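You operate a simulated robot arm through the tools that you are given. There is no shell and no other tool.

You are at the controls of a simulated robot arm. One attempt, no reset.

TASK
Test the spring in the press; red tray if it rates under its mark, else back on its post.
Fine: let the press down first; shut the release knob and the press head again. Where these are worked on the way, their far stop is far enough and under half their travel is too little: press head, release knob.

The check looks at the end state, three seconds after you hand in, the way a careful person would. Anything else that was tipped, shoved, dropped, spilled or broken makes it a failure.

THE ROBOT
A 7-joint arm with a two-finger parallel gripper, fixed in place. Base frame: the origin is at the foot of the arm, x ahead of it, y to its left, z up. Lengths are in m, angles in degrees, forces in N, time in s.
With the tool pointing down near the work surface it reaches from about 0.4 to 0.9 m from the base axis. Its first joint turns from -143.0 to 143.0 degrees. Payload 3 kg.
The TCP is the grasp point between the finger pads, 0.03 m short of the fingertips. In the tool frame z runs along the fingers and y along their closing line. Largest opening 0.094 m; finger width 0.028, thickness 0.01; the body of the gripper, 0.05 by 0.096 m, starts 0.055 m behind the TCP.
Orientation is told as [roll, pitch, yaw] about the base's x, y, z axes, in that order, counted from this pose: with the fingers straight down and closing along the base's y, the tool's x points along the base's -x, its y along +y and its z along -z.

THE INTERFACE
- The arm moves only by the tool jog_arm. Its argument "series" is a list of rows, each a list of 6 numbers: the shift along the tool's x, y, z in cm, then the turn, a rotation vector about the tool's x, y, z in degrees. In form: [[dx, dy, dz, wx, wy, wz], ...]. A call has 1 to 20 rows; each row is the pose to reach, as a shift and turn from the pose commanded when the call began, along the tool's axes at that moment. "claw" is the opening, from 0 (shut) to 1 (fully open), set as the call begins (left out, the last holds). Each row takes 0.2 s and may step no farther than 0.05 m and 8.6 degrees from the row before; otherwise, or with a gripper value out of range, the whole call is refused. Where a pose cannot be reached the arm comes as near as it can. A force on the tool above 90 N (or 10 N above the force at the start of the call, whichever is more), or a blocked arm, ends the call early, and 0.2 s more pass. Each finger travels about 0.072 m/s and halts on what it meets, pressing with about 32 N; the grip force reading is that of the motor and also rises with nothing between the fingers. The clock runs only during rows and for 0.2 s after the last one: add rows that repeat a pose to give the fingers time. It gives the time, the measured TCP pose, the force on the tool (base axes), the opening and the grip force at its end, in the units of the frame above (readings bear some noise), with the torque about the TCP (base axes, N m) and any sound that the robot's microphone picked up.
- Cameras (640 x 400 px; columns grow to the right, rows downward): "scene" is fixed at [0.0491, 0.5014, 1.6732]; the picture's right is [-0.45, -0.89, 0.00], its down [-0.55, 0.28, -0.79] and it looks along [0.70, -0.36, -0.61] (base axes); focal length 331 px, centre (320, 200). "wrist" rides on the gripper at [0.076, 0.014, -0.103] in the tool frame; the picture's right is [-0.18, 0.98, 0.00], its down [-0.75, -0.14, -0.64] and it looks along [-0.63, -0.12, 0.77] (tool axes); focal length 243 px, centre (320, 200). There is no depth. A picture from a camera that has moved, and an enlarged one, comes with that camera's place and axes in the base frame and with its lens.
- get_image(camera): a new picture of that camera. The clock stands still meanwhile.
- enlarge(camera, box): a new picture of the part [left, top, right, bottom] of that camera's present view, enlarged. The clock stands still meanwhile.
- sign_off(): hands the job in; it is judged then, once.

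Places have to be worked out from the pictures, the camera data and where the tool is seen. Open the gripper and draw the arm clear of the work before you hand the job in, unless the task says otherwise.

The tools are called as a command line: name --pt "numbers of a row" for each row, then --argument value for the rest, lists and objects as JSON in quotes. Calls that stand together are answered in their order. jog_arm: Moves the arm, as the interface text tells. Its arguments: {"type":"object","properties":{"series":{"type":"array"},"claw":{"type":"number"}},"required":["series"]} The other tools are called the same way: get_image (camera) takes a picture; enlarge (camera, box) takes an enlarged picture of a part of a camera's view; sign_off () hands the job in.

At the start:

```text
t: 0.0
ee_pos: [0.4482, 0.0492, 1.306]
orientation: [0.1, 0.0, 0.0]
force: [-0.1, 0.4, 0.3]
wrist_torque: [0.05, -0.03, -0.01]
gripper_width: 0.094
gripper_force: 0.0
```

scene: 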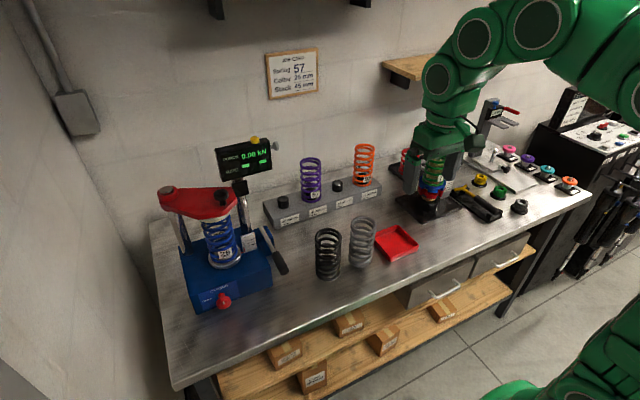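
wrist: 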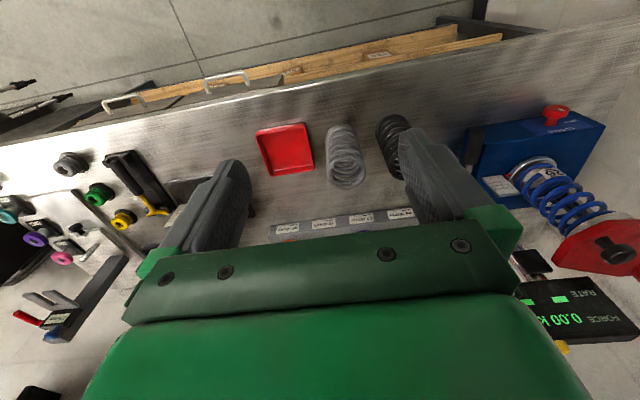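

I'll begin by looking closely at the press, the placard, and the spring rack before moving anything.

enlarge --camera "scene" --box '[140, 120, 300, 320]'

enlarge --camera "scene" --box '[255, 40, 335, 105]'

enlarge --camera "scene" --box '[250, 130, 450, 290]'

enlarge --camera "scene" --box '[200, 120, 300, 190]'

enlarge --camera "scene" --box '[180, 210, 300, 310]'

enlarge --camera "wrist" --box '[440, 80, 640, 360]'

```text
2.00 times, centred on (220, 220) of scene
camera zoom: at [0.0491, 0.5014, 1.6732], right [-0.45, -0.89, 0.0], down [-0.55, 0.28, -0.79], along [0.7, -0.36, -0.61], focal length 663 px, centre (520, 160)
```

zoom: 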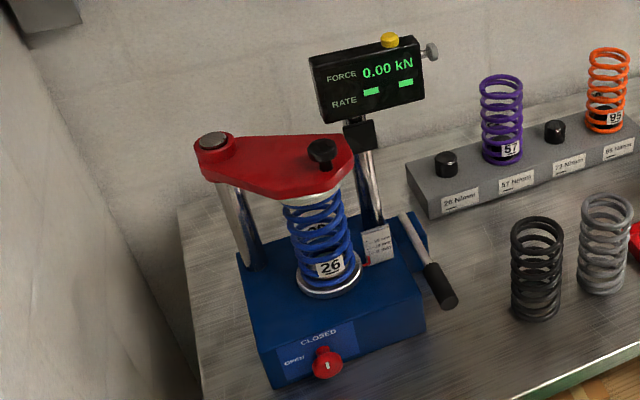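

```text
6.15 times, centred on (295, 72) of scene
camera zoom: at [0.0491, 0.5014, 1.6732], right [-0.45, -0.89, 0.0], down [-0.55, 0.28, -0.79], along [0.7, -0.36, -0.61], focal length 2039 px, centre (474, 985)
```

zoom: 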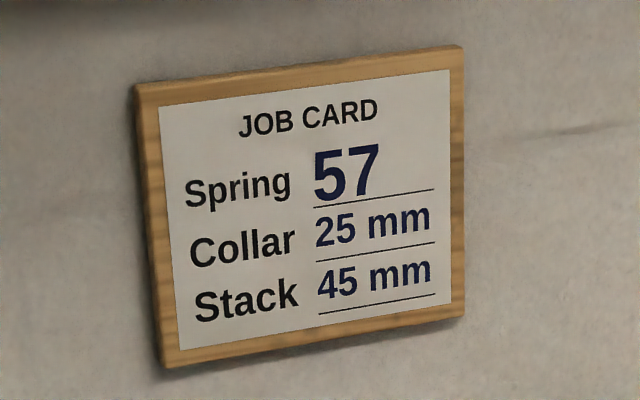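

```text
2.50 times, centred on (350, 210) of scene
camera zoom: at [0.0491, 0.5014, 1.6732], right [-0.45, -0.89, 0.0], down [-0.55, 0.28, -0.79], along [0.7, -0.36, -0.61], focal length 828 px, centre (245, 175)
```

zoom: 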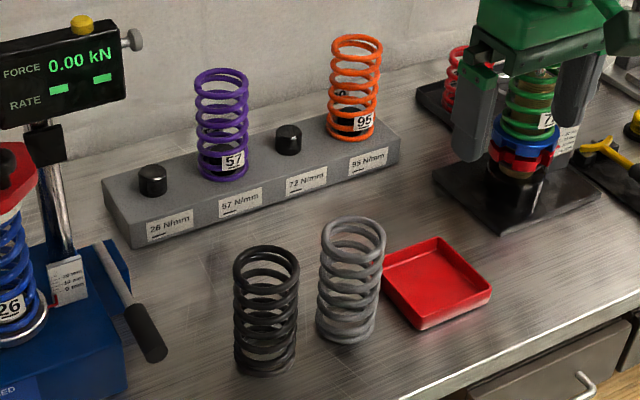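

```text
5.71 times, centred on (250, 155) of scene
camera zoom: at [0.0491, 0.5014, 1.6732], right [-0.45, -0.89, 0.0], down [-0.55, 0.28, -0.79], along [0.7, -0.36, -0.61], focal length 1894 px, centre (720, 457)
```

zoom: 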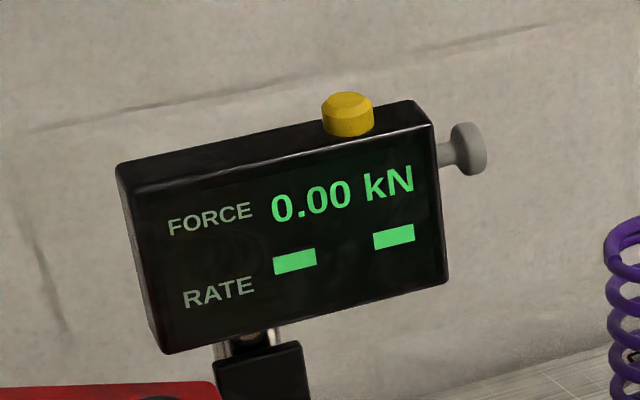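

```text
4.00 times, centred on (240, 260) of scene
camera zoom: at [0.0491, 0.5014, 1.6732], right [-0.45, -0.89, 0.0], down [-0.55, 0.28, -0.79], along [0.7, -0.36, -0.61], focal length 1326 px, centre (640, -40)
```

zoom: 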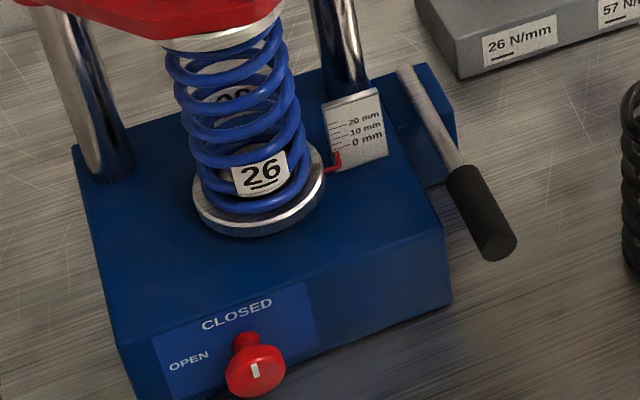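

```text
1.43 times, centred on (540, 220) of wrist
camera zoom: at [0.3704, 0.0624, 1.4075], right [0.18, 0.98, 0.0], down [0.75, -0.14, 0.64], along [0.63, -0.12, -0.77], focal length 347 px, centre (6, 171)
```

zoom: 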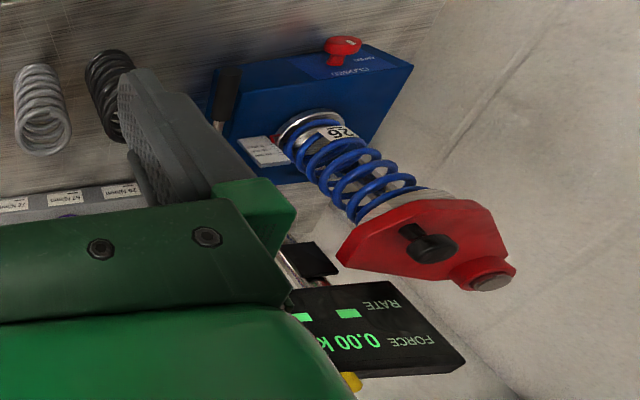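

The card, the rack and the press are readable: spring "26" is in the press, the knob points to CLOSED, and the gauge reads 0.00 kN. From both cameras I place the release knob at about (0.63, 0.49, 0.92) and the spring axis at about (0.727, 0.452). I'll shift the wrist camera left for a closer look at the press.

jog_arm --pt "-1.2 4 -1 0 0 0" --pt "-2.4 8 -2 0 0 0" --pt "-3.6 12 -3 0 0 0" --pt "-4.8 15.7 -4 0 0 0" --pt "-4.8 15.7 -4 0 0 0"

get_image --camera "wrist"

enlarge --camera "wrist" --box '[400, 60, 640, 300]'

get_image --camera "scene"

```text
t: 1.2
ee_pos: [0.4942, 0.2053, 1.346]
orientation: [0.0, -0.1, 0.0]
force: [-0.1, 0.1, 0.0]
wrist_torque: [0.0, 0.01, 0.0]
gripper_width: 0.0941
gripper_force: 0.1
```

```text
taken
camera wrist: at [0.4172, 0.219, 1.4489], right [0.18, 0.98, 0.0], down [0.75, -0.14, 0.64], along [0.63, -0.12, -0.77], focal length 243 px, centre (320, 200)
```

wrist: 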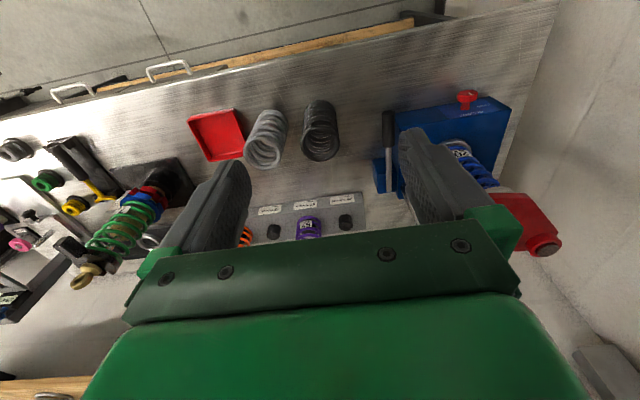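

```text
1.67 times, centred on (520, 180) of wrist
camera zoom: at [0.4172, 0.219, 1.4489], right [0.18, 0.98, 0.0], down [0.75, -0.14, 0.64], along [0.63, -0.12, -0.77], focal length 404 px, centre (-13, 233)
```

zoom: 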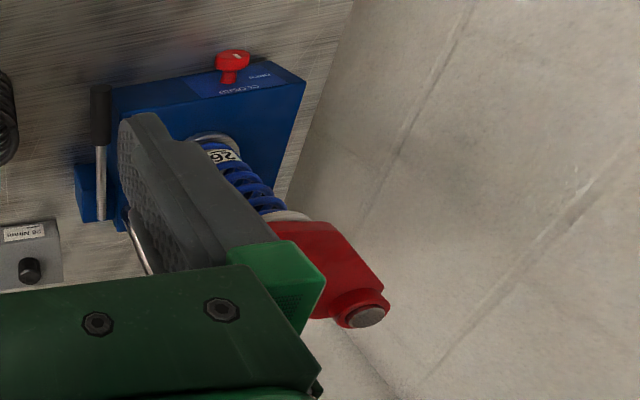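

```text
taken
```

scene: 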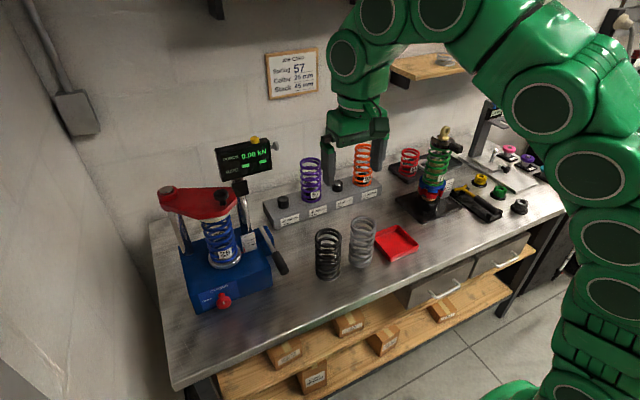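

The pump handle looks roughly horizontal along x at y≈0.32, z≈0.96, with its grip end at x≈0.62 and its pivot near x≈0.81. I'll move lower and closer, staying clear to the right of the press, to see the handle, scale and knob in detail.

jog_arm --pt "-1 1.5 4 0 0 0" --pt "-2 2.5 8 0 0 0" --pt "-3 3 12 0 0 0" --pt "-3 3 15 0 0 0" --pt "-3 3 15 0 0 0"

get_image --camera "wrist"

enlarge --camera "scene" --box '[140, 120, 300, 320]'

```text
t: 2.4
ee_pos: [0.5278, 0.2353, 1.1961]
orientation: [0.0, 0.0, 0.0]
force: [-0.1, -0.4, -0.1]
wrist_torque: [0.03, 0.03, 0.0]
gripper_width: 0.0939
gripper_force: 0.0
```

```text
taken
camera wrist: at [0.4507, 0.2499, 1.2991], right [0.18, 0.98, 0.0], down [0.75, -0.14, 0.64], along [0.63, -0.12, -0.77], focal length 243 px, centre (320, 200)
```

wrist: 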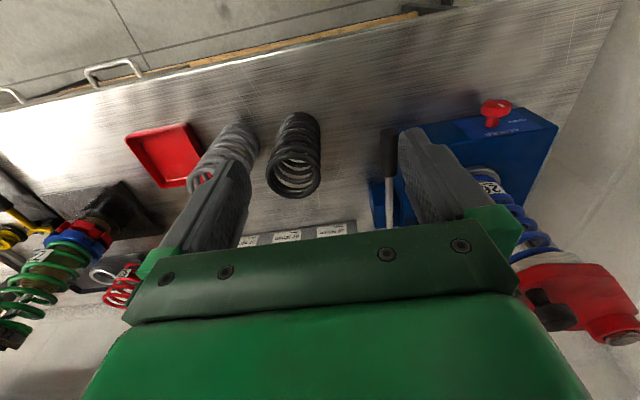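

```text
2.00 times, centred on (220, 220) of scene
camera zoom: at [0.0491, 0.5014, 1.6732], right [-0.45, -0.89, 0.0], down [-0.55, 0.28, -0.79], along [0.7, -0.36, -0.61], focal length 663 px, centre (520, 160)
```

zoom: 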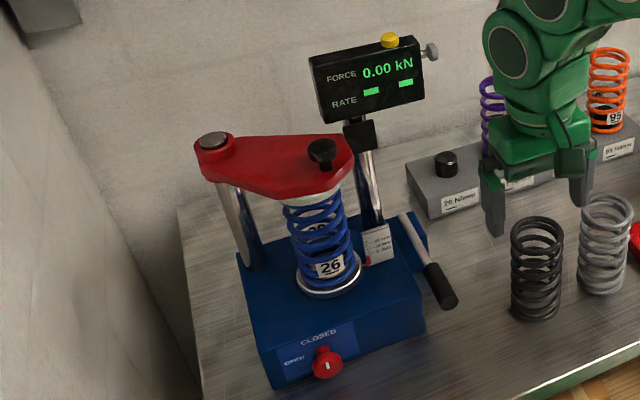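

I'll yaw the tool about 60° so the wrist camera looks at the press from its right-front side, which should show the handle and the scale in profile.

jog_arm --pt "0 0 -1 0 0 -8.5" --pt "0 0 -2 0 0 -17" --pt "0 0 -3.5 0 0 -25.5" --pt "0 0 -5 0 0 -34" --pt "0 0 -6.5 0 0 -42.5" --pt "0 0 -8 0 0 -51" --pt "0 0 -8 0 0 -59.5" --pt "0 0 -8 0 0 -59.5"

get_image --camera "wrist"

enlarge --camera "wrist" --box '[220, 60, 440, 240]'

```text
t: 4.2
ee_pos: [0.5252, 0.2353, 1.2732]
orientation: [0.0, 0.0, 59.6]
force: [-0.6, -0.8, -0.4]
wrist_torque: [-0.03, 0.01, -0.01]
gripper_width: 0.0941
gripper_force: 0.0
```

```text
taken
camera wrist: at [0.4736, 0.1766, 1.3759], right [-0.75, 0.66, 0.0], down [0.5, 0.58, 0.64], along [0.42, 0.48, -0.77], focal length 243 px, centre (320, 200)
```

wrist: 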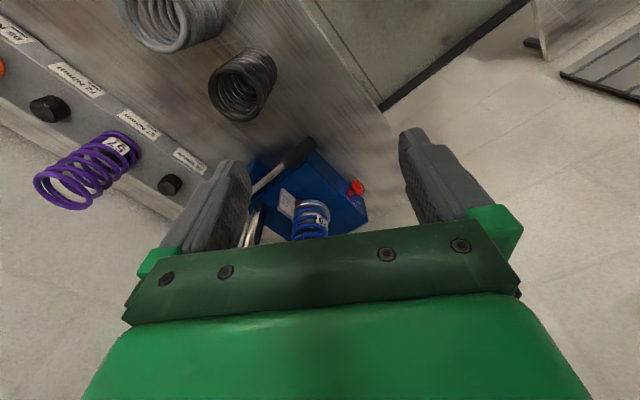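

```text
2.22 times, centred on (330, 150) of wrist
camera zoom: at [0.4736, 0.1766, 1.3759], right [-0.75, 0.66, 0.0], down [0.5, 0.58, 0.64], along [0.42, 0.48, -0.77], focal length 539 px, centre (298, 311)
```

zoom: 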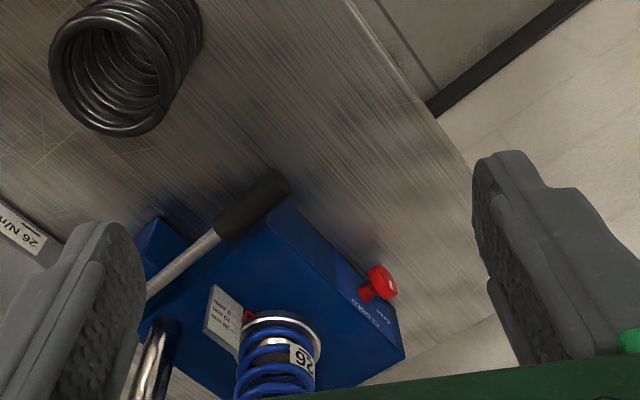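

The handle lies along the right side of the base. I'll enlarge the views around the base corner, handle and scale to fix their positions before touching anything.

enlarge --camera "scene" --box '[235, 215, 300, 300]'

enlarge --camera "wrist" --box '[240, 125, 380, 245]'

enlarge --camera "scene" --box '[240, 230, 270, 255]'

```text
4.71 times, centred on (268, 258) of scene
camera zoom: at [0.0491, 0.5014, 1.6732], right [-0.45, -0.89, 0.0], down [-0.55, 0.28, -0.79], along [0.7, -0.36, -0.61], focal length 1559 px, centre (567, -71)
```

zoom: 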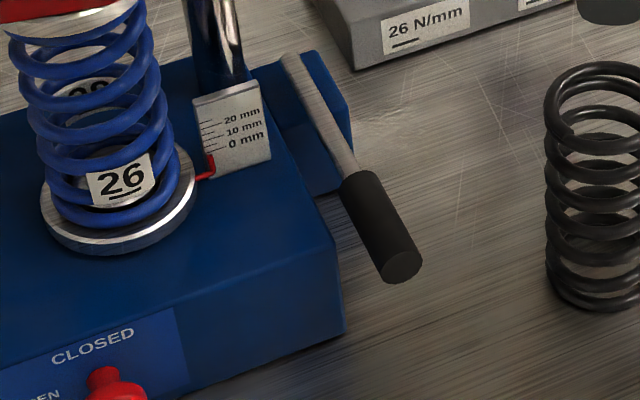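

```text
3.33 times, centred on (310, 185) of wrist
camera zoom: at [0.4736, 0.1766, 1.3759], right [-0.75, 0.66, 0.0], down [0.5, 0.58, 0.64], along [0.42, 0.48, -0.77], focal length 809 px, centre (353, 250)
```

zoom: 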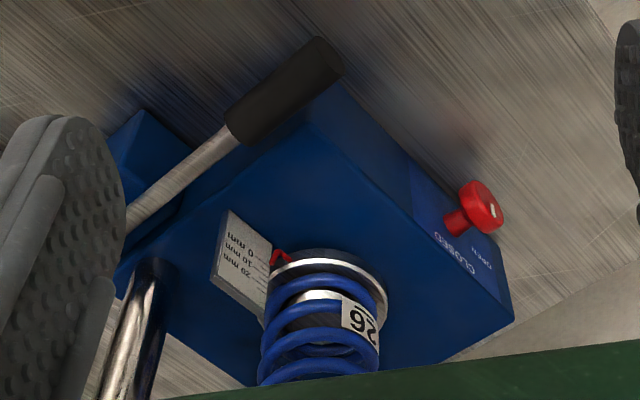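

```text
16.00 times, centred on (255, 242) of scene
camera zoom: at [0.0491, 0.5014, 1.6732], right [-0.45, -0.89, 0.0], down [-0.55, 0.28, -0.79], along [0.7, -0.36, -0.61], focal length 5302 px, centre (1360, -480)
```

zoom: 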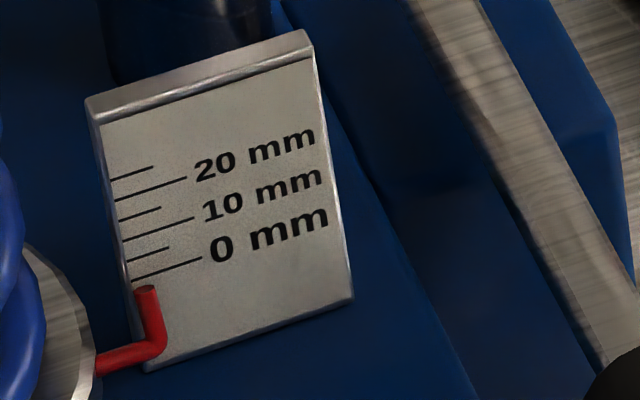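

The scale pointer sits at 0 mm. I place the base's front-right top corner at (0.654, 0.350, 0.965) and the handle grip along x from 0.62 to 0.69 at y≈0.319, z≈0.967. I'll turn the tool back to yaw 0 and bring it above the grip to check the alignment.

jog_arm --pt "-1.4 -0.4 1.8 0 0 8.5" --pt "-2.9 -0.7 3.6 0 0 17" --pt "-4.3 -1.1 5.4 0 0 25.5" --pt "-5.8 -1.5 7.2 0 0 34" --pt "-7.2 -1.9 9 0 0 42.5" --pt "-8.7 -2.2 10.8 0 0 51" --pt "-10.1 -2.6 12.6 0 0 59.5" --pt "-10.1 -2.6 12.6 0 0 59.5" --claw 0.4

get_image --camera "wrist"

get_image --camera "scene"

```text
t: 6.0
ee_pos: [0.598, 0.31, 1.1496]
orientation: [0.0, 0.0, -0.2]
force: [-0.3, -0.1, 0.1]
wrist_torque: [-0.02, -0.01, 0.0]
gripper_width: 0.0377
gripper_force: 0.0
```

```text
taken
camera wrist: at [0.5219, 0.3234, 1.2517], right [0.19, 0.98, 0.0], down [0.75, -0.14, 0.64], along [0.63, -0.12, -0.77], focal length 243 px, centre (320, 200)
```

wrist: 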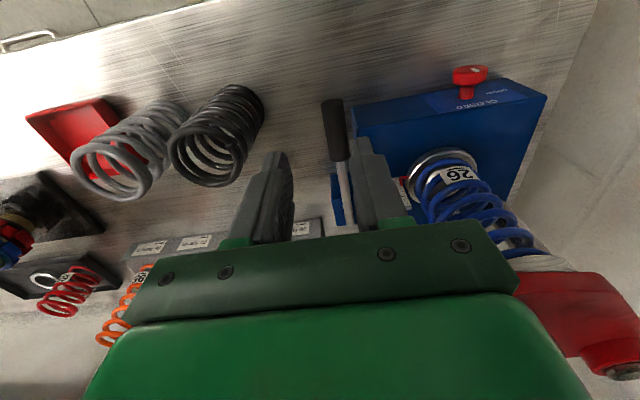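

```text
taken
```

scene: 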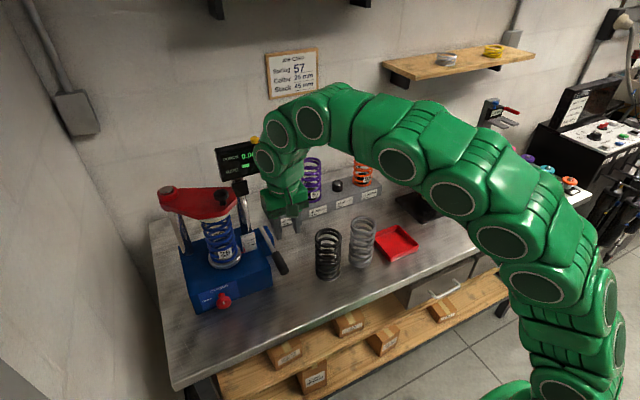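

The grip projects to x 0.615–0.692 at y≈0.3205, which agrees with my earlier estimate. I'll move over x=0.640 and go partway down, then check the alignment.

jog_arm --pt "-2.1 0.5 2 0 0 0" --pt "-4.2 1.05 4 0 0 0" --pt "-4.2 1.05 8 0 0 0" --pt "-4.2 1.05 12 0 0 0" --pt "-4.2 1.05 12 0 0 0"

get_image --camera "wrist"

enlarge --camera "scene" --box '[200, 170, 320, 310]'

```text
t: 7.2
ee_pos: [0.6383, 0.3202, 1.0267]
orientation: [0.1, 0.0, -0.1]
force: [0.6, -0.4, 0.8]
wrist_torque: [-0.03, 0.02, -0.02]
gripper_width: 0.0377
gripper_force: 0.0
```

```text
taken
camera wrist: at [0.5625, 0.3341, 1.1309], right [0.18, 0.98, 0.0], down [0.75, -0.14, 0.64], along [0.63, -0.12, -0.77], focal length 243 px, centre (320, 200)
```

wrist: 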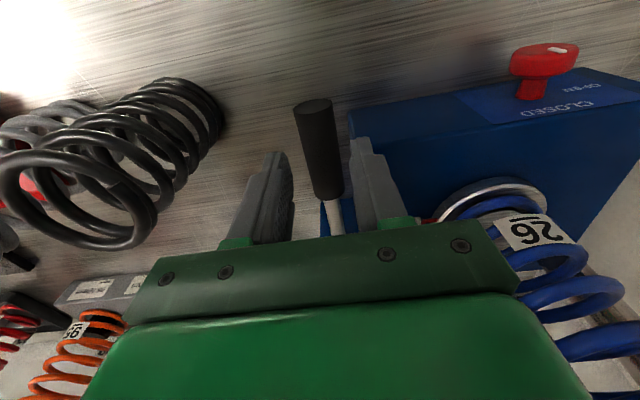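

```text
2.86 times, centred on (260, 240) of scene
camera zoom: at [0.0491, 0.5014, 1.6732], right [-0.45, -0.89, 0.0], down [-0.55, 0.28, -0.79], along [0.7, -0.36, -0.61], focal length 947 px, centre (491, 86)
```

zoom: 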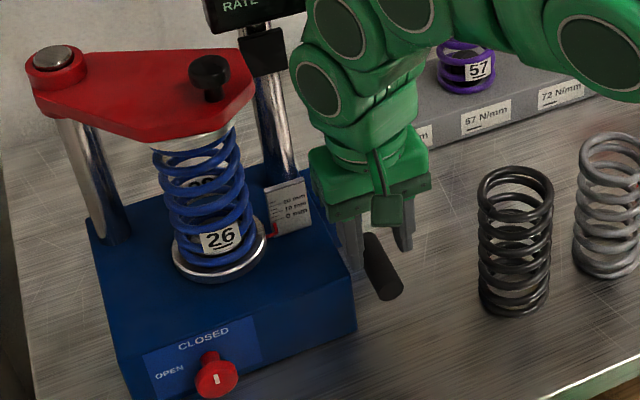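

The grip sits centred between the fingers, 1–2 mm off at most. I'll descend 5.9 cm and close on it.

jog_arm --pt "0 0 2 0 0 0" --pt "0 0 4 0 0 0" --pt "0 0 5.9 0 0 0" --pt "0 0 5.9 0 0 0"

get_image --camera "wrist"

```text
t: 8.2
ee_pos: [0.6415, 0.3224, 0.9694]
orientation: [0.0, 0.0, 0.0]
force: [-0.2, 0.4, 1.1]
wrist_torque: [-0.01, 0.0, -0.02]
gripper_width: 0.0376
gripper_force: 0.1
```

```text
taken
camera wrist: at [0.5649, 0.3353, 1.0717], right [0.18, 0.98, 0.0], down [0.75, -0.14, 0.64], along [0.63, -0.12, -0.77], focal length 243 px, centre (320, 200)
```

wrist: 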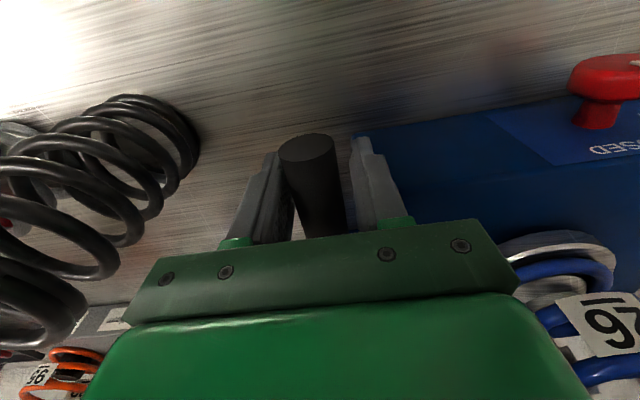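

The handle lies between the fingers with the force near zero. I'll close on it.

jog_arm --pt "0 0 0 0 0 0" --pt "0 0 0 0 0 0" --pt "0 0 0 0 0 0" --claw 0.1

```text
t: 9.0
ee_pos: [0.6427, 0.3209, 0.9689]
orientation: [-0.2, 0.1, -0.1]
force: [-3.8, -30.4, 2.0]
wrist_torque: [0.05, -0.06, 0.08]
gripper_width: 0.0302
gripper_force: 45.0
```

The grip is about 30 mm across, and the −y reaction says I sit a few mm too far to +y. I'll shift −3 mm in y to relieve that, then try a gentle upward move.

jog_arm --pt "0 -0.15 0 0 0 0" --pt "0 -0.3 0 0 0 0" --pt "0 -0.3 0 0 0 0"

```text
t: 9.8
ee_pos: [0.641, 0.3196, 0.9692]
orientation: [0.2, -0.1, 0.1]
force: [19.9, 16.3, -20.3]
wrist_torque: [0.05, 0.41, -0.09]
gripper_width: 0.0301
gripper_force: 44.7
```

The side load is now small and reversed, so I'm close to centred. I'll probe upward by 1.5 cm.

jog_arm --pt "0 0.1 -0.5 0 0 0" --pt "0 0.1 -1 0 0 0" --pt "0 0.1 -1.5 0 0 0" --pt "0 0.1 -1.5 0 0 0"

enlarge --camera "scene" --box '[200, 130, 320, 310]'

```text
t: 10.8
ee_pos: [0.6405, 0.3193, 0.9854]
orientation: [-0.1, 0.1, 0.0]
force: [-19.9, 32.0, -15.3]
wrist_torque: [0.23, 0.25, 0.25]
gripper_width: 0.0271
gripper_force: 15.3
```

```text
2.22 times, centred on (260, 220) of scene
camera zoom: at [0.0491, 0.5014, 1.6732], right [-0.45, -0.89, 0.0], down [-0.55, 0.28, -0.79], along [0.7, -0.36, -0.61], focal length 736 px, centre (453, 156)
```

zoom: 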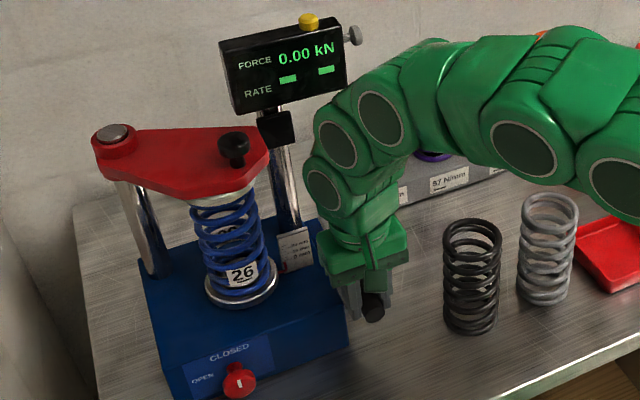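

The gripper width narrowed to 27 mm, so either the pads slid upward on the round grip or the handle lifted with them. I'll check with the wrist camera.

get_image --camera "wrist"

enlarge --camera "scene" --box '[250, 230, 300, 290]'

```text
taken
camera wrist: at [0.5634, 0.3327, 1.088], right [0.18, 0.98, 0.0], down [0.76, -0.14, 0.64], along [0.63, -0.12, -0.77], focal length 243 px, centre (320, 200)
```

wrist: 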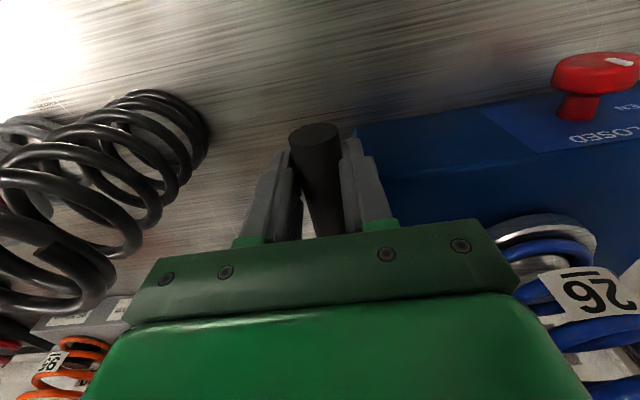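

```text
6.67 times, centred on (275, 260) of scene
camera zoom: at [0.0491, 0.5014, 1.6732], right [-0.45, -0.89, 0.0], down [-0.55, 0.28, -0.79], along [0.7, -0.36, -0.61], focal length 2209 px, centre (620, -200)
```

zoom: 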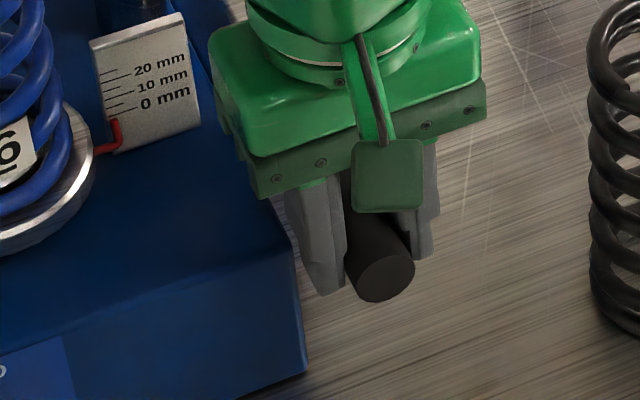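

The grip end is still at z≈0.970, so the pads slipped and the handle won't go up. It must pump downward. I'll press it down from this higher hold and watch for motion and sound.

jog_arm --pt "0 0 0.5 0 0 0" --pt "0 0 1.0 0 0 0" --pt "0 0 1.5 0 0 0" --pt "0 0 2.0 0 0 0" --pt "0 0 2.5 0 0 0" --pt "0 0 2.5 0 0 0" --claw 0.0

get_image --camera "wrist"

enlarge --camera "scene" --box '[200, 130, 320, 310]'

```text
t: 12.1
ee_pos: [0.642, 0.3201, 0.9666]
orientation: [0.3, -0.6, 0.0]
force: [-3.5, -0.2, 4.3]
wrist_torque: [0.12, 0.35, -0.01]
gripper_width: 0.0253
gripper_force: 45.1
stopped in row 6: the force on the tool passed its limit at 93 N (the readings are from after the stop); the commanded pose is now the measured one
```

```text
taken
camera wrist: at [0.5643, 0.3328, 1.0675], right [0.18, 0.98, 0.01], down [0.75, -0.15, 0.65], along [0.64, -0.11, -0.76], focal length 243 px, centre (320, 200)
```

wrist: 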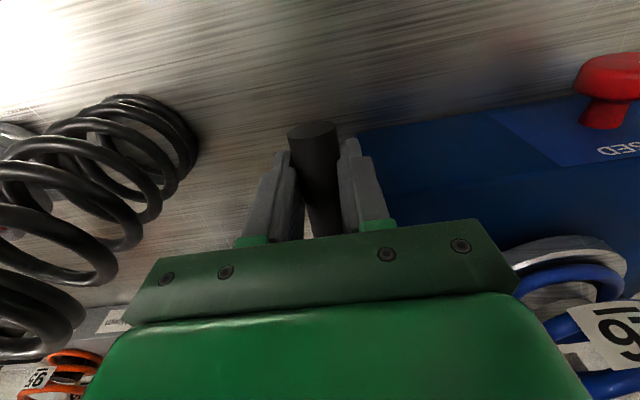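

```text
2.22 times, centred on (260, 220) of scene
camera zoom: at [0.0491, 0.5014, 1.6732], right [-0.45, -0.89, 0.0], down [-0.55, 0.28, -0.79], along [0.7, -0.36, -0.61], focal length 736 px, centre (453, 156)
```

zoom: 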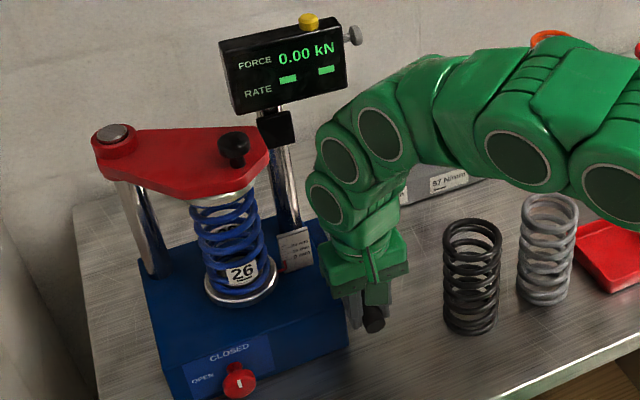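

The handle moved down about 1.6 cm before the force limit tripped; the gauge still reads 0.00 kN. The load is relaxed now, so I'll continue down in small, slow steps to find the stop.

jog_arm --pt "0 0 0.2 0 0 0" --pt "0 0 0.4 0 0 0" --pt "0 0 0.6 0 0 0" --pt "0 0 0.8 0 0 0" --pt "0 0 1.0 0 0 0" --pt "0 0 1.0 0 0 0"

enlarge --camera "scene" --box '[200, 130, 320, 310]'

get_image --camera "wrist"

```text
t: 12.9
ee_pos: [0.6431, 0.3201, 0.9648]
orientation: [0.4, -0.8, 0.1]
force: [-22.3, -12.7, 21.8]
wrist_torque: [0.41, 0.32, 0.09]
gripper_width: 0.0256
gripper_force: 44.8
stopped in row 3: the force on the tool passed its limit at 97 N (the readings are from after the stop); the commanded pose is now the measured one
```

```text
2.22 times, centred on (260, 220) of scene
camera zoom: at [0.0491, 0.5014, 1.6732], right [-0.45, -0.89, 0.0], down [-0.55, 0.28, -0.79], along [0.7, -0.36, -0.61], focal length 736 px, centre (453, 156)
```

zoom: 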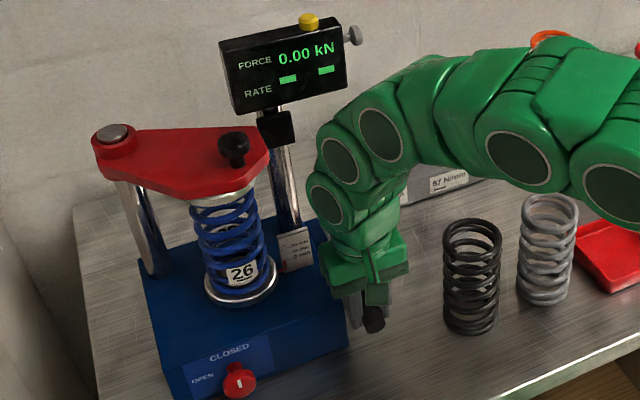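

```text
taken
camera wrist: at [0.564, 0.3327, 1.0671], right [0.18, 0.98, 0.01], down [0.74, -0.15, 0.65], along [0.64, -0.11, -0.76], focal length 243 px, centre (320, 200)
```

wrist: 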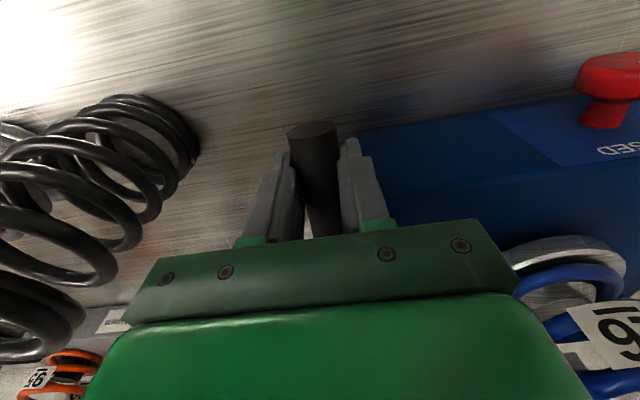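

Further push only raises the force, so I need to know whether this is the stop and whether the ram moved at all. I'll zoom in on the scale and the pointer.

enlarge --camera "scene" --box '[236, 230, 266, 255]'

enlarge --camera "scene" --box '[255, 235, 305, 290]'

```text
16.00 times, centred on (251, 242) of scene
camera zoom: at [0.0491, 0.5014, 1.6732], right [-0.45, -0.89, 0.0], down [-0.55, 0.28, -0.79], along [0.7, -0.36, -0.61], focal length 5302 px, centre (1424, -480)
```

zoom: 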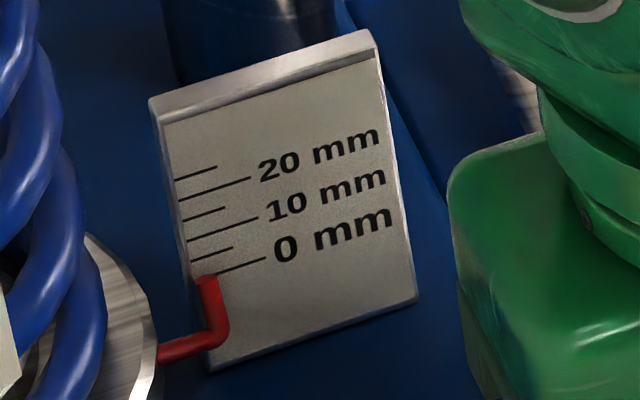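

```text
7.27 times, centred on (280, 262) of scene
camera zoom: at [0.0491, 0.5014, 1.6732], right [-0.45, -0.89, 0.0], down [-0.55, 0.28, -0.79], along [0.7, -0.36, -0.61], focal length 2410 px, centre (611, -254)
```

zoom: 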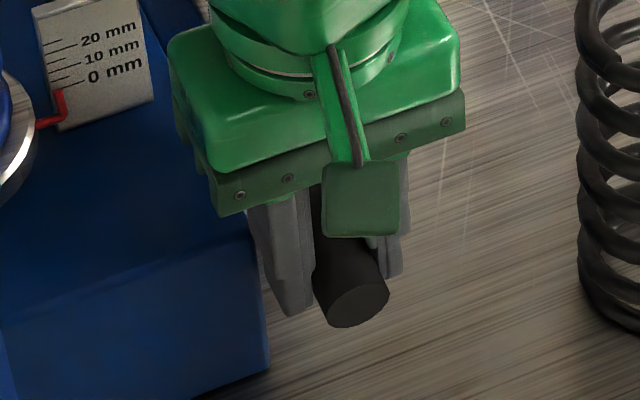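

The pointer did rise about 2.5 mm, so the handle pumps. My first lift only had one finger on the grip, so I'll now try lifting with this proper two-finger hold.

jog_arm --pt "0 0 -0.5 0 0 0" --pt "0 0 -1.0 0 0 0" --pt "0 0 -1.5 0 0 0" --pt "0 0 -2.0 0 0 0" --pt "0 0 -2.5 0 0 0" --pt "0 0 -3.0 0 0 0" --pt "0 0 -3.0 0 0 0"

enlarge --camera "scene" --box '[200, 130, 320, 310]'

get_image --camera "wrist"

```text
t: 14.5
ee_pos: [0.6425, 0.3198, 0.9918]
orientation: [0.4, -0.6, 0.0]
force: [-11.7, -4.1, -69.4]
wrist_torque: [-0.02, 0.32, 0.01]
gripper_width: 0.0255
gripper_force: 44.9
```

```text
2.22 times, centred on (260, 220) of scene
camera zoom: at [0.0491, 0.5014, 1.6732], right [-0.45, -0.89, 0.0], down [-0.55, 0.28, -0.79], along [0.7, -0.36, -0.61], focal length 736 px, centre (453, 156)
```

zoom: 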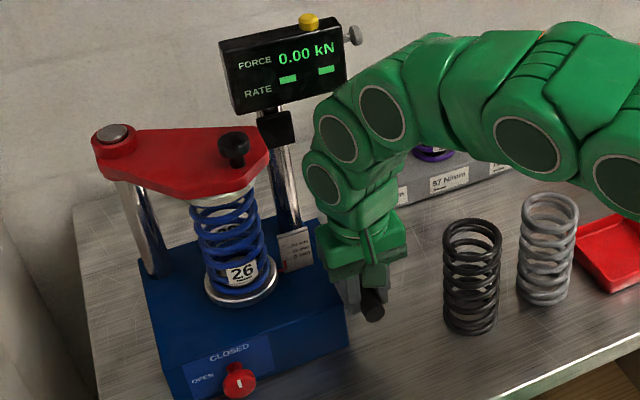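

```text
taken
camera wrist: at [0.5655, 0.3328, 1.094], right [0.18, 0.98, 0.01], down [0.75, -0.15, 0.65], along [0.64, -0.11, -0.76], focal length 243 px, centre (320, 200)
```

wrist: 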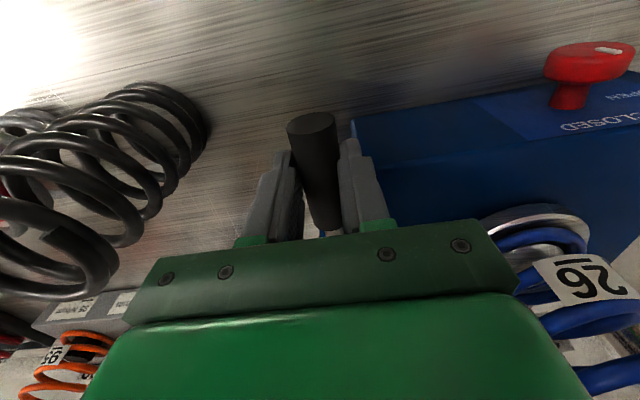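

The grip end is back at z≈0.969 and resists upward at about 69 N, so the starting position is the upper stop. Going down, both stops came at TCP z≈0.965, which is the base-top height, so the thick part of my finger probably met the base edge. I'll re-grip farther out at x≈0.626, clear of the base's front face.

jog_arm --pt "0 0 0 0 0 0" --pt "0 0 0 0 0 0" --pt "0.8 0 0 0 0 0" --pt "1.7 0 0 0 0 0" --pt "1.7 0 0.7 0 0 0" --pt "1.7 0 1.4 0 0 0" --pt "1.7 0 1.4 0 0 0" --claw 0.4

get_image --camera "wrist"

enlarge --camera "scene" --box '[255, 235, 305, 290]'

```text
t: 16.1
ee_pos: [0.6261, 0.3196, 0.9796]
orientation: [0.5, -0.8, 0.0]
force: [0.6, 0.6, -0.1]
wrist_torque: [0.01, -0.04, -0.01]
gripper_width: 0.0374
gripper_force: 0.1
```

```text
taken
camera wrist: at [0.5476, 0.3322, 1.0819], right [0.18, 0.98, 0.01], down [0.74, -0.15, 0.65], along [0.64, -0.11, -0.76], focal length 243 px, centre (320, 200)
```

wrist: 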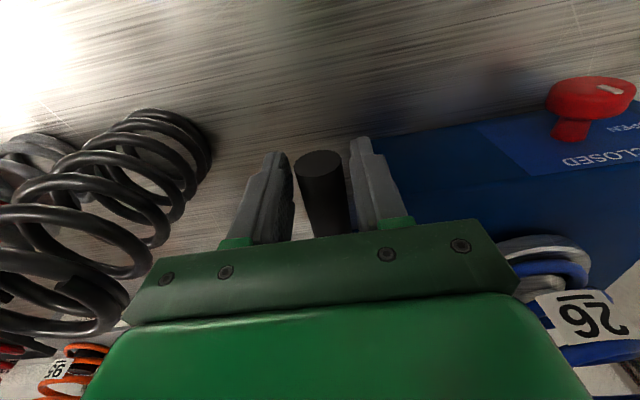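

```text
7.27 times, centred on (280, 262) of scene
camera zoom: at [0.0491, 0.5014, 1.6732], right [-0.45, -0.89, 0.0], down [-0.55, 0.28, -0.79], along [0.7, -0.36, -0.61], focal length 2410 px, centre (611, -254)
```

zoom: 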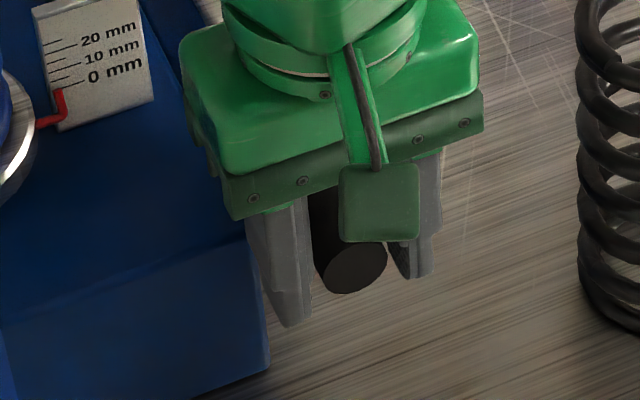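

The grip is centred between the fingers, with its end at x≈0.617 just inside the pads and the fingers clear of the base face. I'll close and press down again.

jog_arm --pt "0 0 0 0 0 0" --pt "0 0 0 0 0 0" --pt "0 0 0.5 0 0 0" --pt "0 0 1.0 0 0 0" --pt "0 0 1.5 0 0 0" --pt "0 0 2.0 0 0 0" --pt "0 0 2.5 0 0 0" --pt "0 0 3.0 0 0 0" --pt "0 0 3.5 0 0 0" --pt "0 0 4.0 0 0 0" --pt "0 0 4.0 0 0 0" --claw 0.0

get_image --camera "wrist"

enlarge --camera "scene" --box '[200, 130, 320, 310]'

```text
t: 18.5
ee_pos: [0.6284, 0.3199, 0.9421]
orientation: [0.6, -1.1, 0.1]
force: [54.4, -16.7, 23.1]
wrist_torque: [-0.23, -1.71, 0.2]
gripper_width: 0.0254
gripper_force: 44.7
```

```text
taken
camera wrist: at [0.5497, 0.3325, 1.0423], right [0.18, 0.98, 0.01], down [0.74, -0.15, 0.65], along [0.65, -0.11, -0.76], focal length 243 px, centre (320, 200)
```

wrist: 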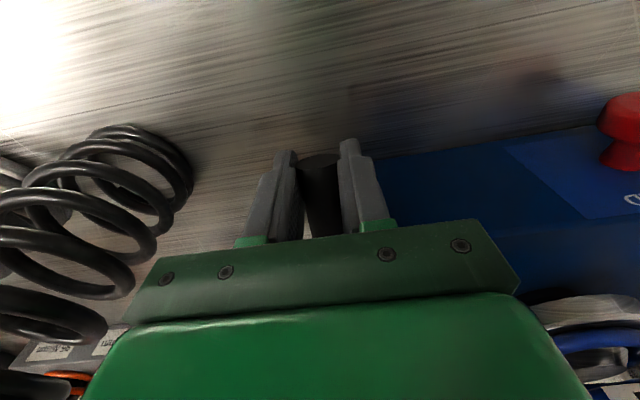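

```text
2.22 times, centred on (260, 220) of scene
camera zoom: at [0.0491, 0.5014, 1.6732], right [-0.45, -0.89, 0.0], down [-0.55, 0.28, -0.79], along [0.7, -0.36, -0.61], focal length 736 px, centre (453, 156)
```

zoom: 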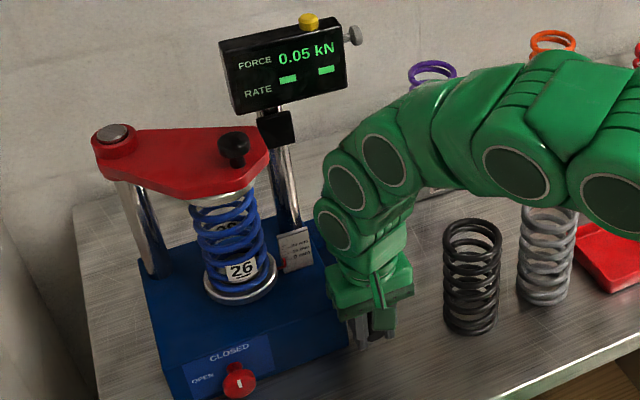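

The gauge now reads 0.05 kN, so this stroke works. Following the handle's arc, I'll go a little farther down with a slight +x shift to find the lower stop.

jog_arm --pt "-0.3 0 0.0 0 0 0" --pt "-0.5 0 0.3 0 0 0" --pt "-0.6 0 0.6 0 0 0" --pt "-0.7 0 0.9 0 0 0" --pt "-0.7 0 0.9 0 0 0"

enlarge --camera "scene" --box '[200, 130, 320, 310]'

enlarge --camera "scene" --box '[236, 225, 276, 258]'

```text
t: 19.7
ee_pos: [0.6309, 0.3205, 0.928]
orientation: [0.5, -0.4, 0.0]
force: [-41.5, -11.4, -9.8]
wrist_torque: [-0.18, 0.21, 0.0]
gripper_width: 0.0256
gripper_force: 45.3
```

```text
2.22 times, centred on (260, 220) of scene
camera zoom: at [0.0491, 0.5014, 1.6732], right [-0.45, -0.89, 0.0], down [-0.55, 0.28, -0.79], along [0.7, -0.36, -0.61], focal length 736 px, centre (453, 156)
```

zoom: 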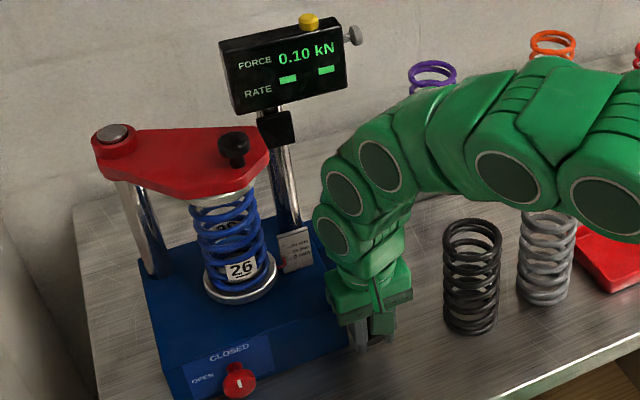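

```text
12.12 times, centred on (256, 242) of scene
camera zoom: at [0.0491, 0.5014, 1.6732], right [-0.45, -0.89, 0.0], down [-0.55, 0.28, -0.79], along [0.7, -0.36, -0.61], focal length 4017 px, centre (1096, -303)
```

zoom: 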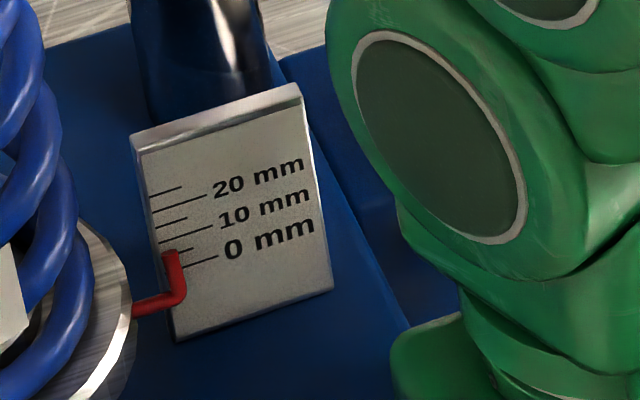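

The gauge reads 0.10 kN with the pointer about 4 mm up, and RATE is still blank, so it needs more strokes. I'll lift the handle back to its upper stop and check that the pressure holds.

jog_arm --pt "0.4 0 -0.5 0 0 0" --pt "0.5 0 -1.2 0 0 0" --pt "0.6 0 -2 0 0 0" --pt "0.7 0 -3 0 0 0" --pt "0.8 0 -4 0 0 0" --pt "0.9 0 -4.8 0 0 0" --pt "0.9 0 -4.8 0 0 0"

enlarge --camera "scene" --box '[200, 130, 320, 310]'

get_image --camera "wrist"

```text
t: 21.3
ee_pos: [0.6233, 0.3193, 0.9807]
orientation: [0.6, -1.0, 0.1]
force: [0.6, 2.3, -1.1]
wrist_torque: [0.11, 0.1, -0.11]
gripper_width: 0.0256
gripper_force: 45.3
```

```text
2.22 times, centred on (260, 220) of scene
camera zoom: at [0.0491, 0.5014, 1.6732], right [-0.45, -0.89, 0.0], down [-0.55, 0.28, -0.79], along [0.7, -0.36, -0.61], focal length 736 px, centre (453, 156)
```

zoom: 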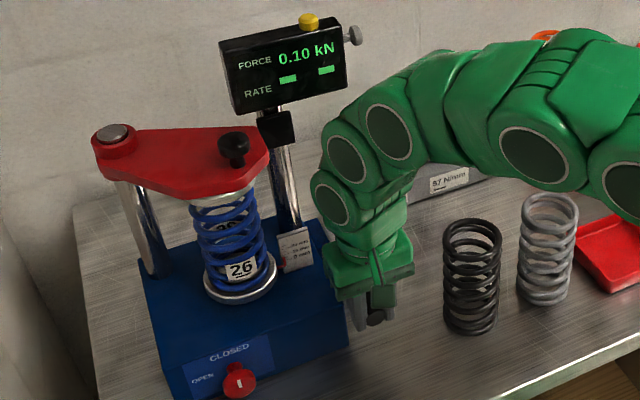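

```text
taken
camera wrist: at [0.5462, 0.3323, 1.0814], right [0.18, 0.98, 0.01], down [0.74, -0.15, 0.65], along [0.64, -0.11, -0.76], focal length 243 px, centre (320, 200)
```

wrist: 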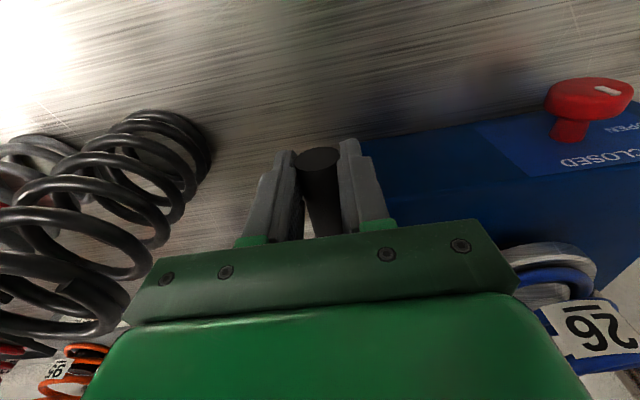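

The pressure held at 0.10 kN during the lift. I'll run a full stroke down and back up.

jog_arm --pt "0 0 0.5 0 0 0" --pt "0 0 1.0 0 0 0" --pt "-0.1 0 1.5 0 0 0" --pt "-0.1 0 2.0 0 0 0" --pt "-0.2 0 2.5 0 0 0" --pt "-0.3 0 3.0 0 0 0" --pt "-0.3 0 3.5 0 0 0" --pt "-0.4 0 4.0 0 0 0" --pt "-0.5 0 4.5 0 0 0" --pt "-0.5 0 5.0 0 0 0" --pt "-0.5 0 5.2 0 0 0" --pt "-0.5 0 5.2 0 0 0" --pt "-0.4 0 4.2 0 0 0" --pt "-0.3 0 3.2 0 0 0" --pt "-0.2 0 2.2 0 0 0" --pt "-0.1 0 1.2 0 0 0" --pt "0 0 0.4 0 0 0" --pt "0 0 0 0 0 0" --pt "0 0 0 0 0 0"

enlarge --camera "scene" --box '[200, 130, 320, 310]'

enlarge --camera "scene" --box '[236, 225, 276, 258]'

```text
t: 25.3
ee_pos: [0.6229, 0.3205, 0.9782]
orientation: [0.4, -0.6, 0.0]
force: [-46.9, -10.2, -6.3]
wrist_torque: [-0.17, 1.41, -0.06]
gripper_width: 0.0256
gripper_force: 44.9
```

```text
2.22 times, centred on (260, 220) of scene
camera zoom: at [0.0491, 0.5014, 1.6732], right [-0.45, -0.89, 0.0], down [-0.55, 0.28, -0.79], along [0.7, -0.36, -0.61], focal length 736 px, centre (453, 156)
```

zoom: 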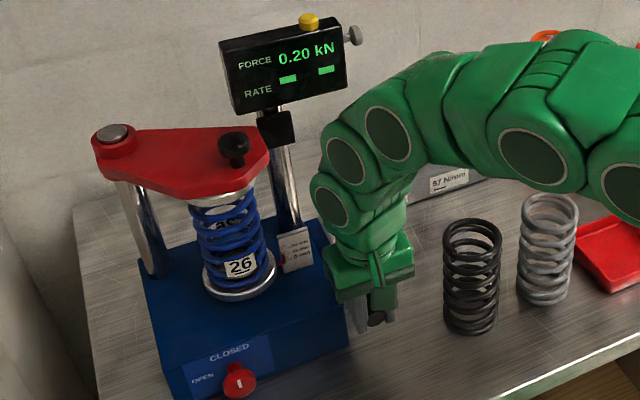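

```text
12.12 times, centred on (256, 242) of scene
camera zoom: at [0.0491, 0.5014, 1.6732], right [-0.45, -0.89, 0.0], down [-0.55, 0.28, -0.79], along [0.7, -0.36, -0.61], focal length 4017 px, centre (1096, -303)
```

zoom: 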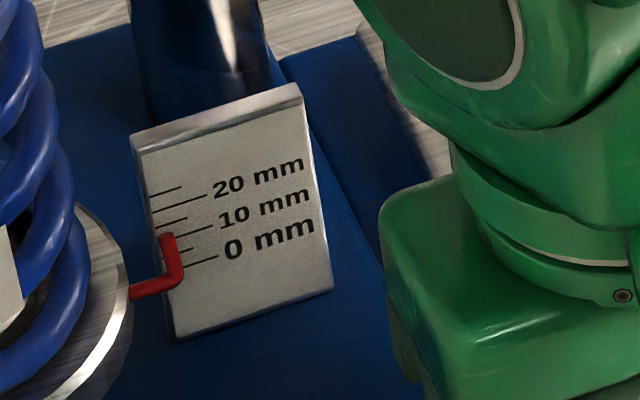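

The gauge now reads 0.20 kN with the pointer just below 10 mm. RATE is still blank, so I'll run another full stroke.

jog_arm --pt "0.2 0 0.5 0 0 0" --pt "0.2 0 1.0 0 0 0" --pt "0.1 0 1.5 0 0 0" --pt "0.1 0 2.0 0 0 0" --pt "0 0 2.5 0 0 0" --pt "0 0 3.0 0 0 0" --pt "-0.1 0 3.5 0 0 0" --pt "-0.2 0 4.0 0 0 0" --pt "-0.3 0 4.5 0 0 0" --pt "-0.3 0 5.0 0 0 0" --pt "-0.3 0 5.2 0 0 0" --pt "-0.3 0 5.2 0 0 0" --pt "-0.2 0 4.2 0 0 0" --pt "-0.1 0 3.2 0 0 0" --pt "0 0 2.2 0 0 0" --pt "0.1 0 1.2 0 0 0" --pt "0.2 0 0.4 0 0 0" --pt "0.2 0 0 0 0 0" --pt "0.2 0 0 0 0 0"

enlarge --camera "scene" --box '[200, 130, 320, 310]'

enlarge --camera "scene" --box '[236, 225, 276, 258]'

```text
t: 29.3
ee_pos: [0.6199, 0.319, 0.9793]
orientation: [0.4, -0.4, 0.0]
force: [-62.6, 2.2, -4.6]
wrist_torque: [0.01, 1.48, 0.02]
gripper_width: 0.0254
gripper_force: 45.0
```

```text
2.22 times, centred on (260, 220) of scene
camera zoom: at [0.0491, 0.5014, 1.6732], right [-0.45, -0.89, 0.0], down [-0.55, 0.28, -0.79], along [0.7, -0.36, -0.61], focal length 736 px, centre (453, 156)
```

zoom: 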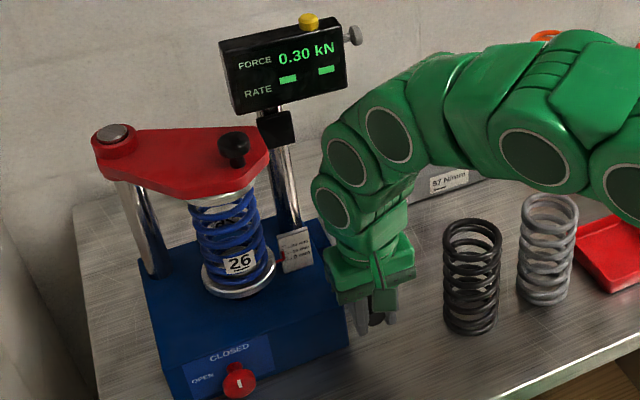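

```text
12.12 times, centred on (256, 242) of scene
camera zoom: at [0.0491, 0.5014, 1.6732], right [-0.45, -0.89, 0.0], down [-0.55, 0.28, -0.79], along [0.7, -0.36, -0.61], focal length 4017 px, centre (1096, -303)
```

zoom: 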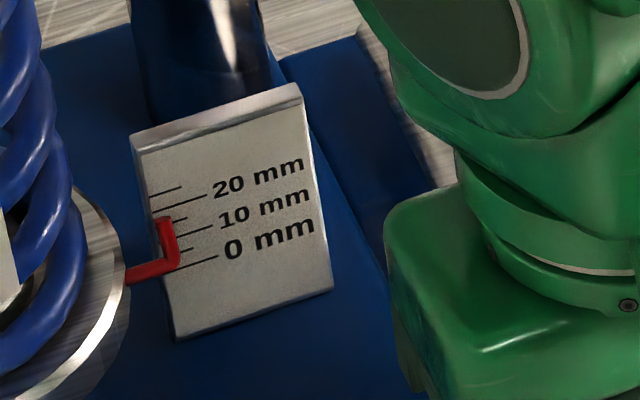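

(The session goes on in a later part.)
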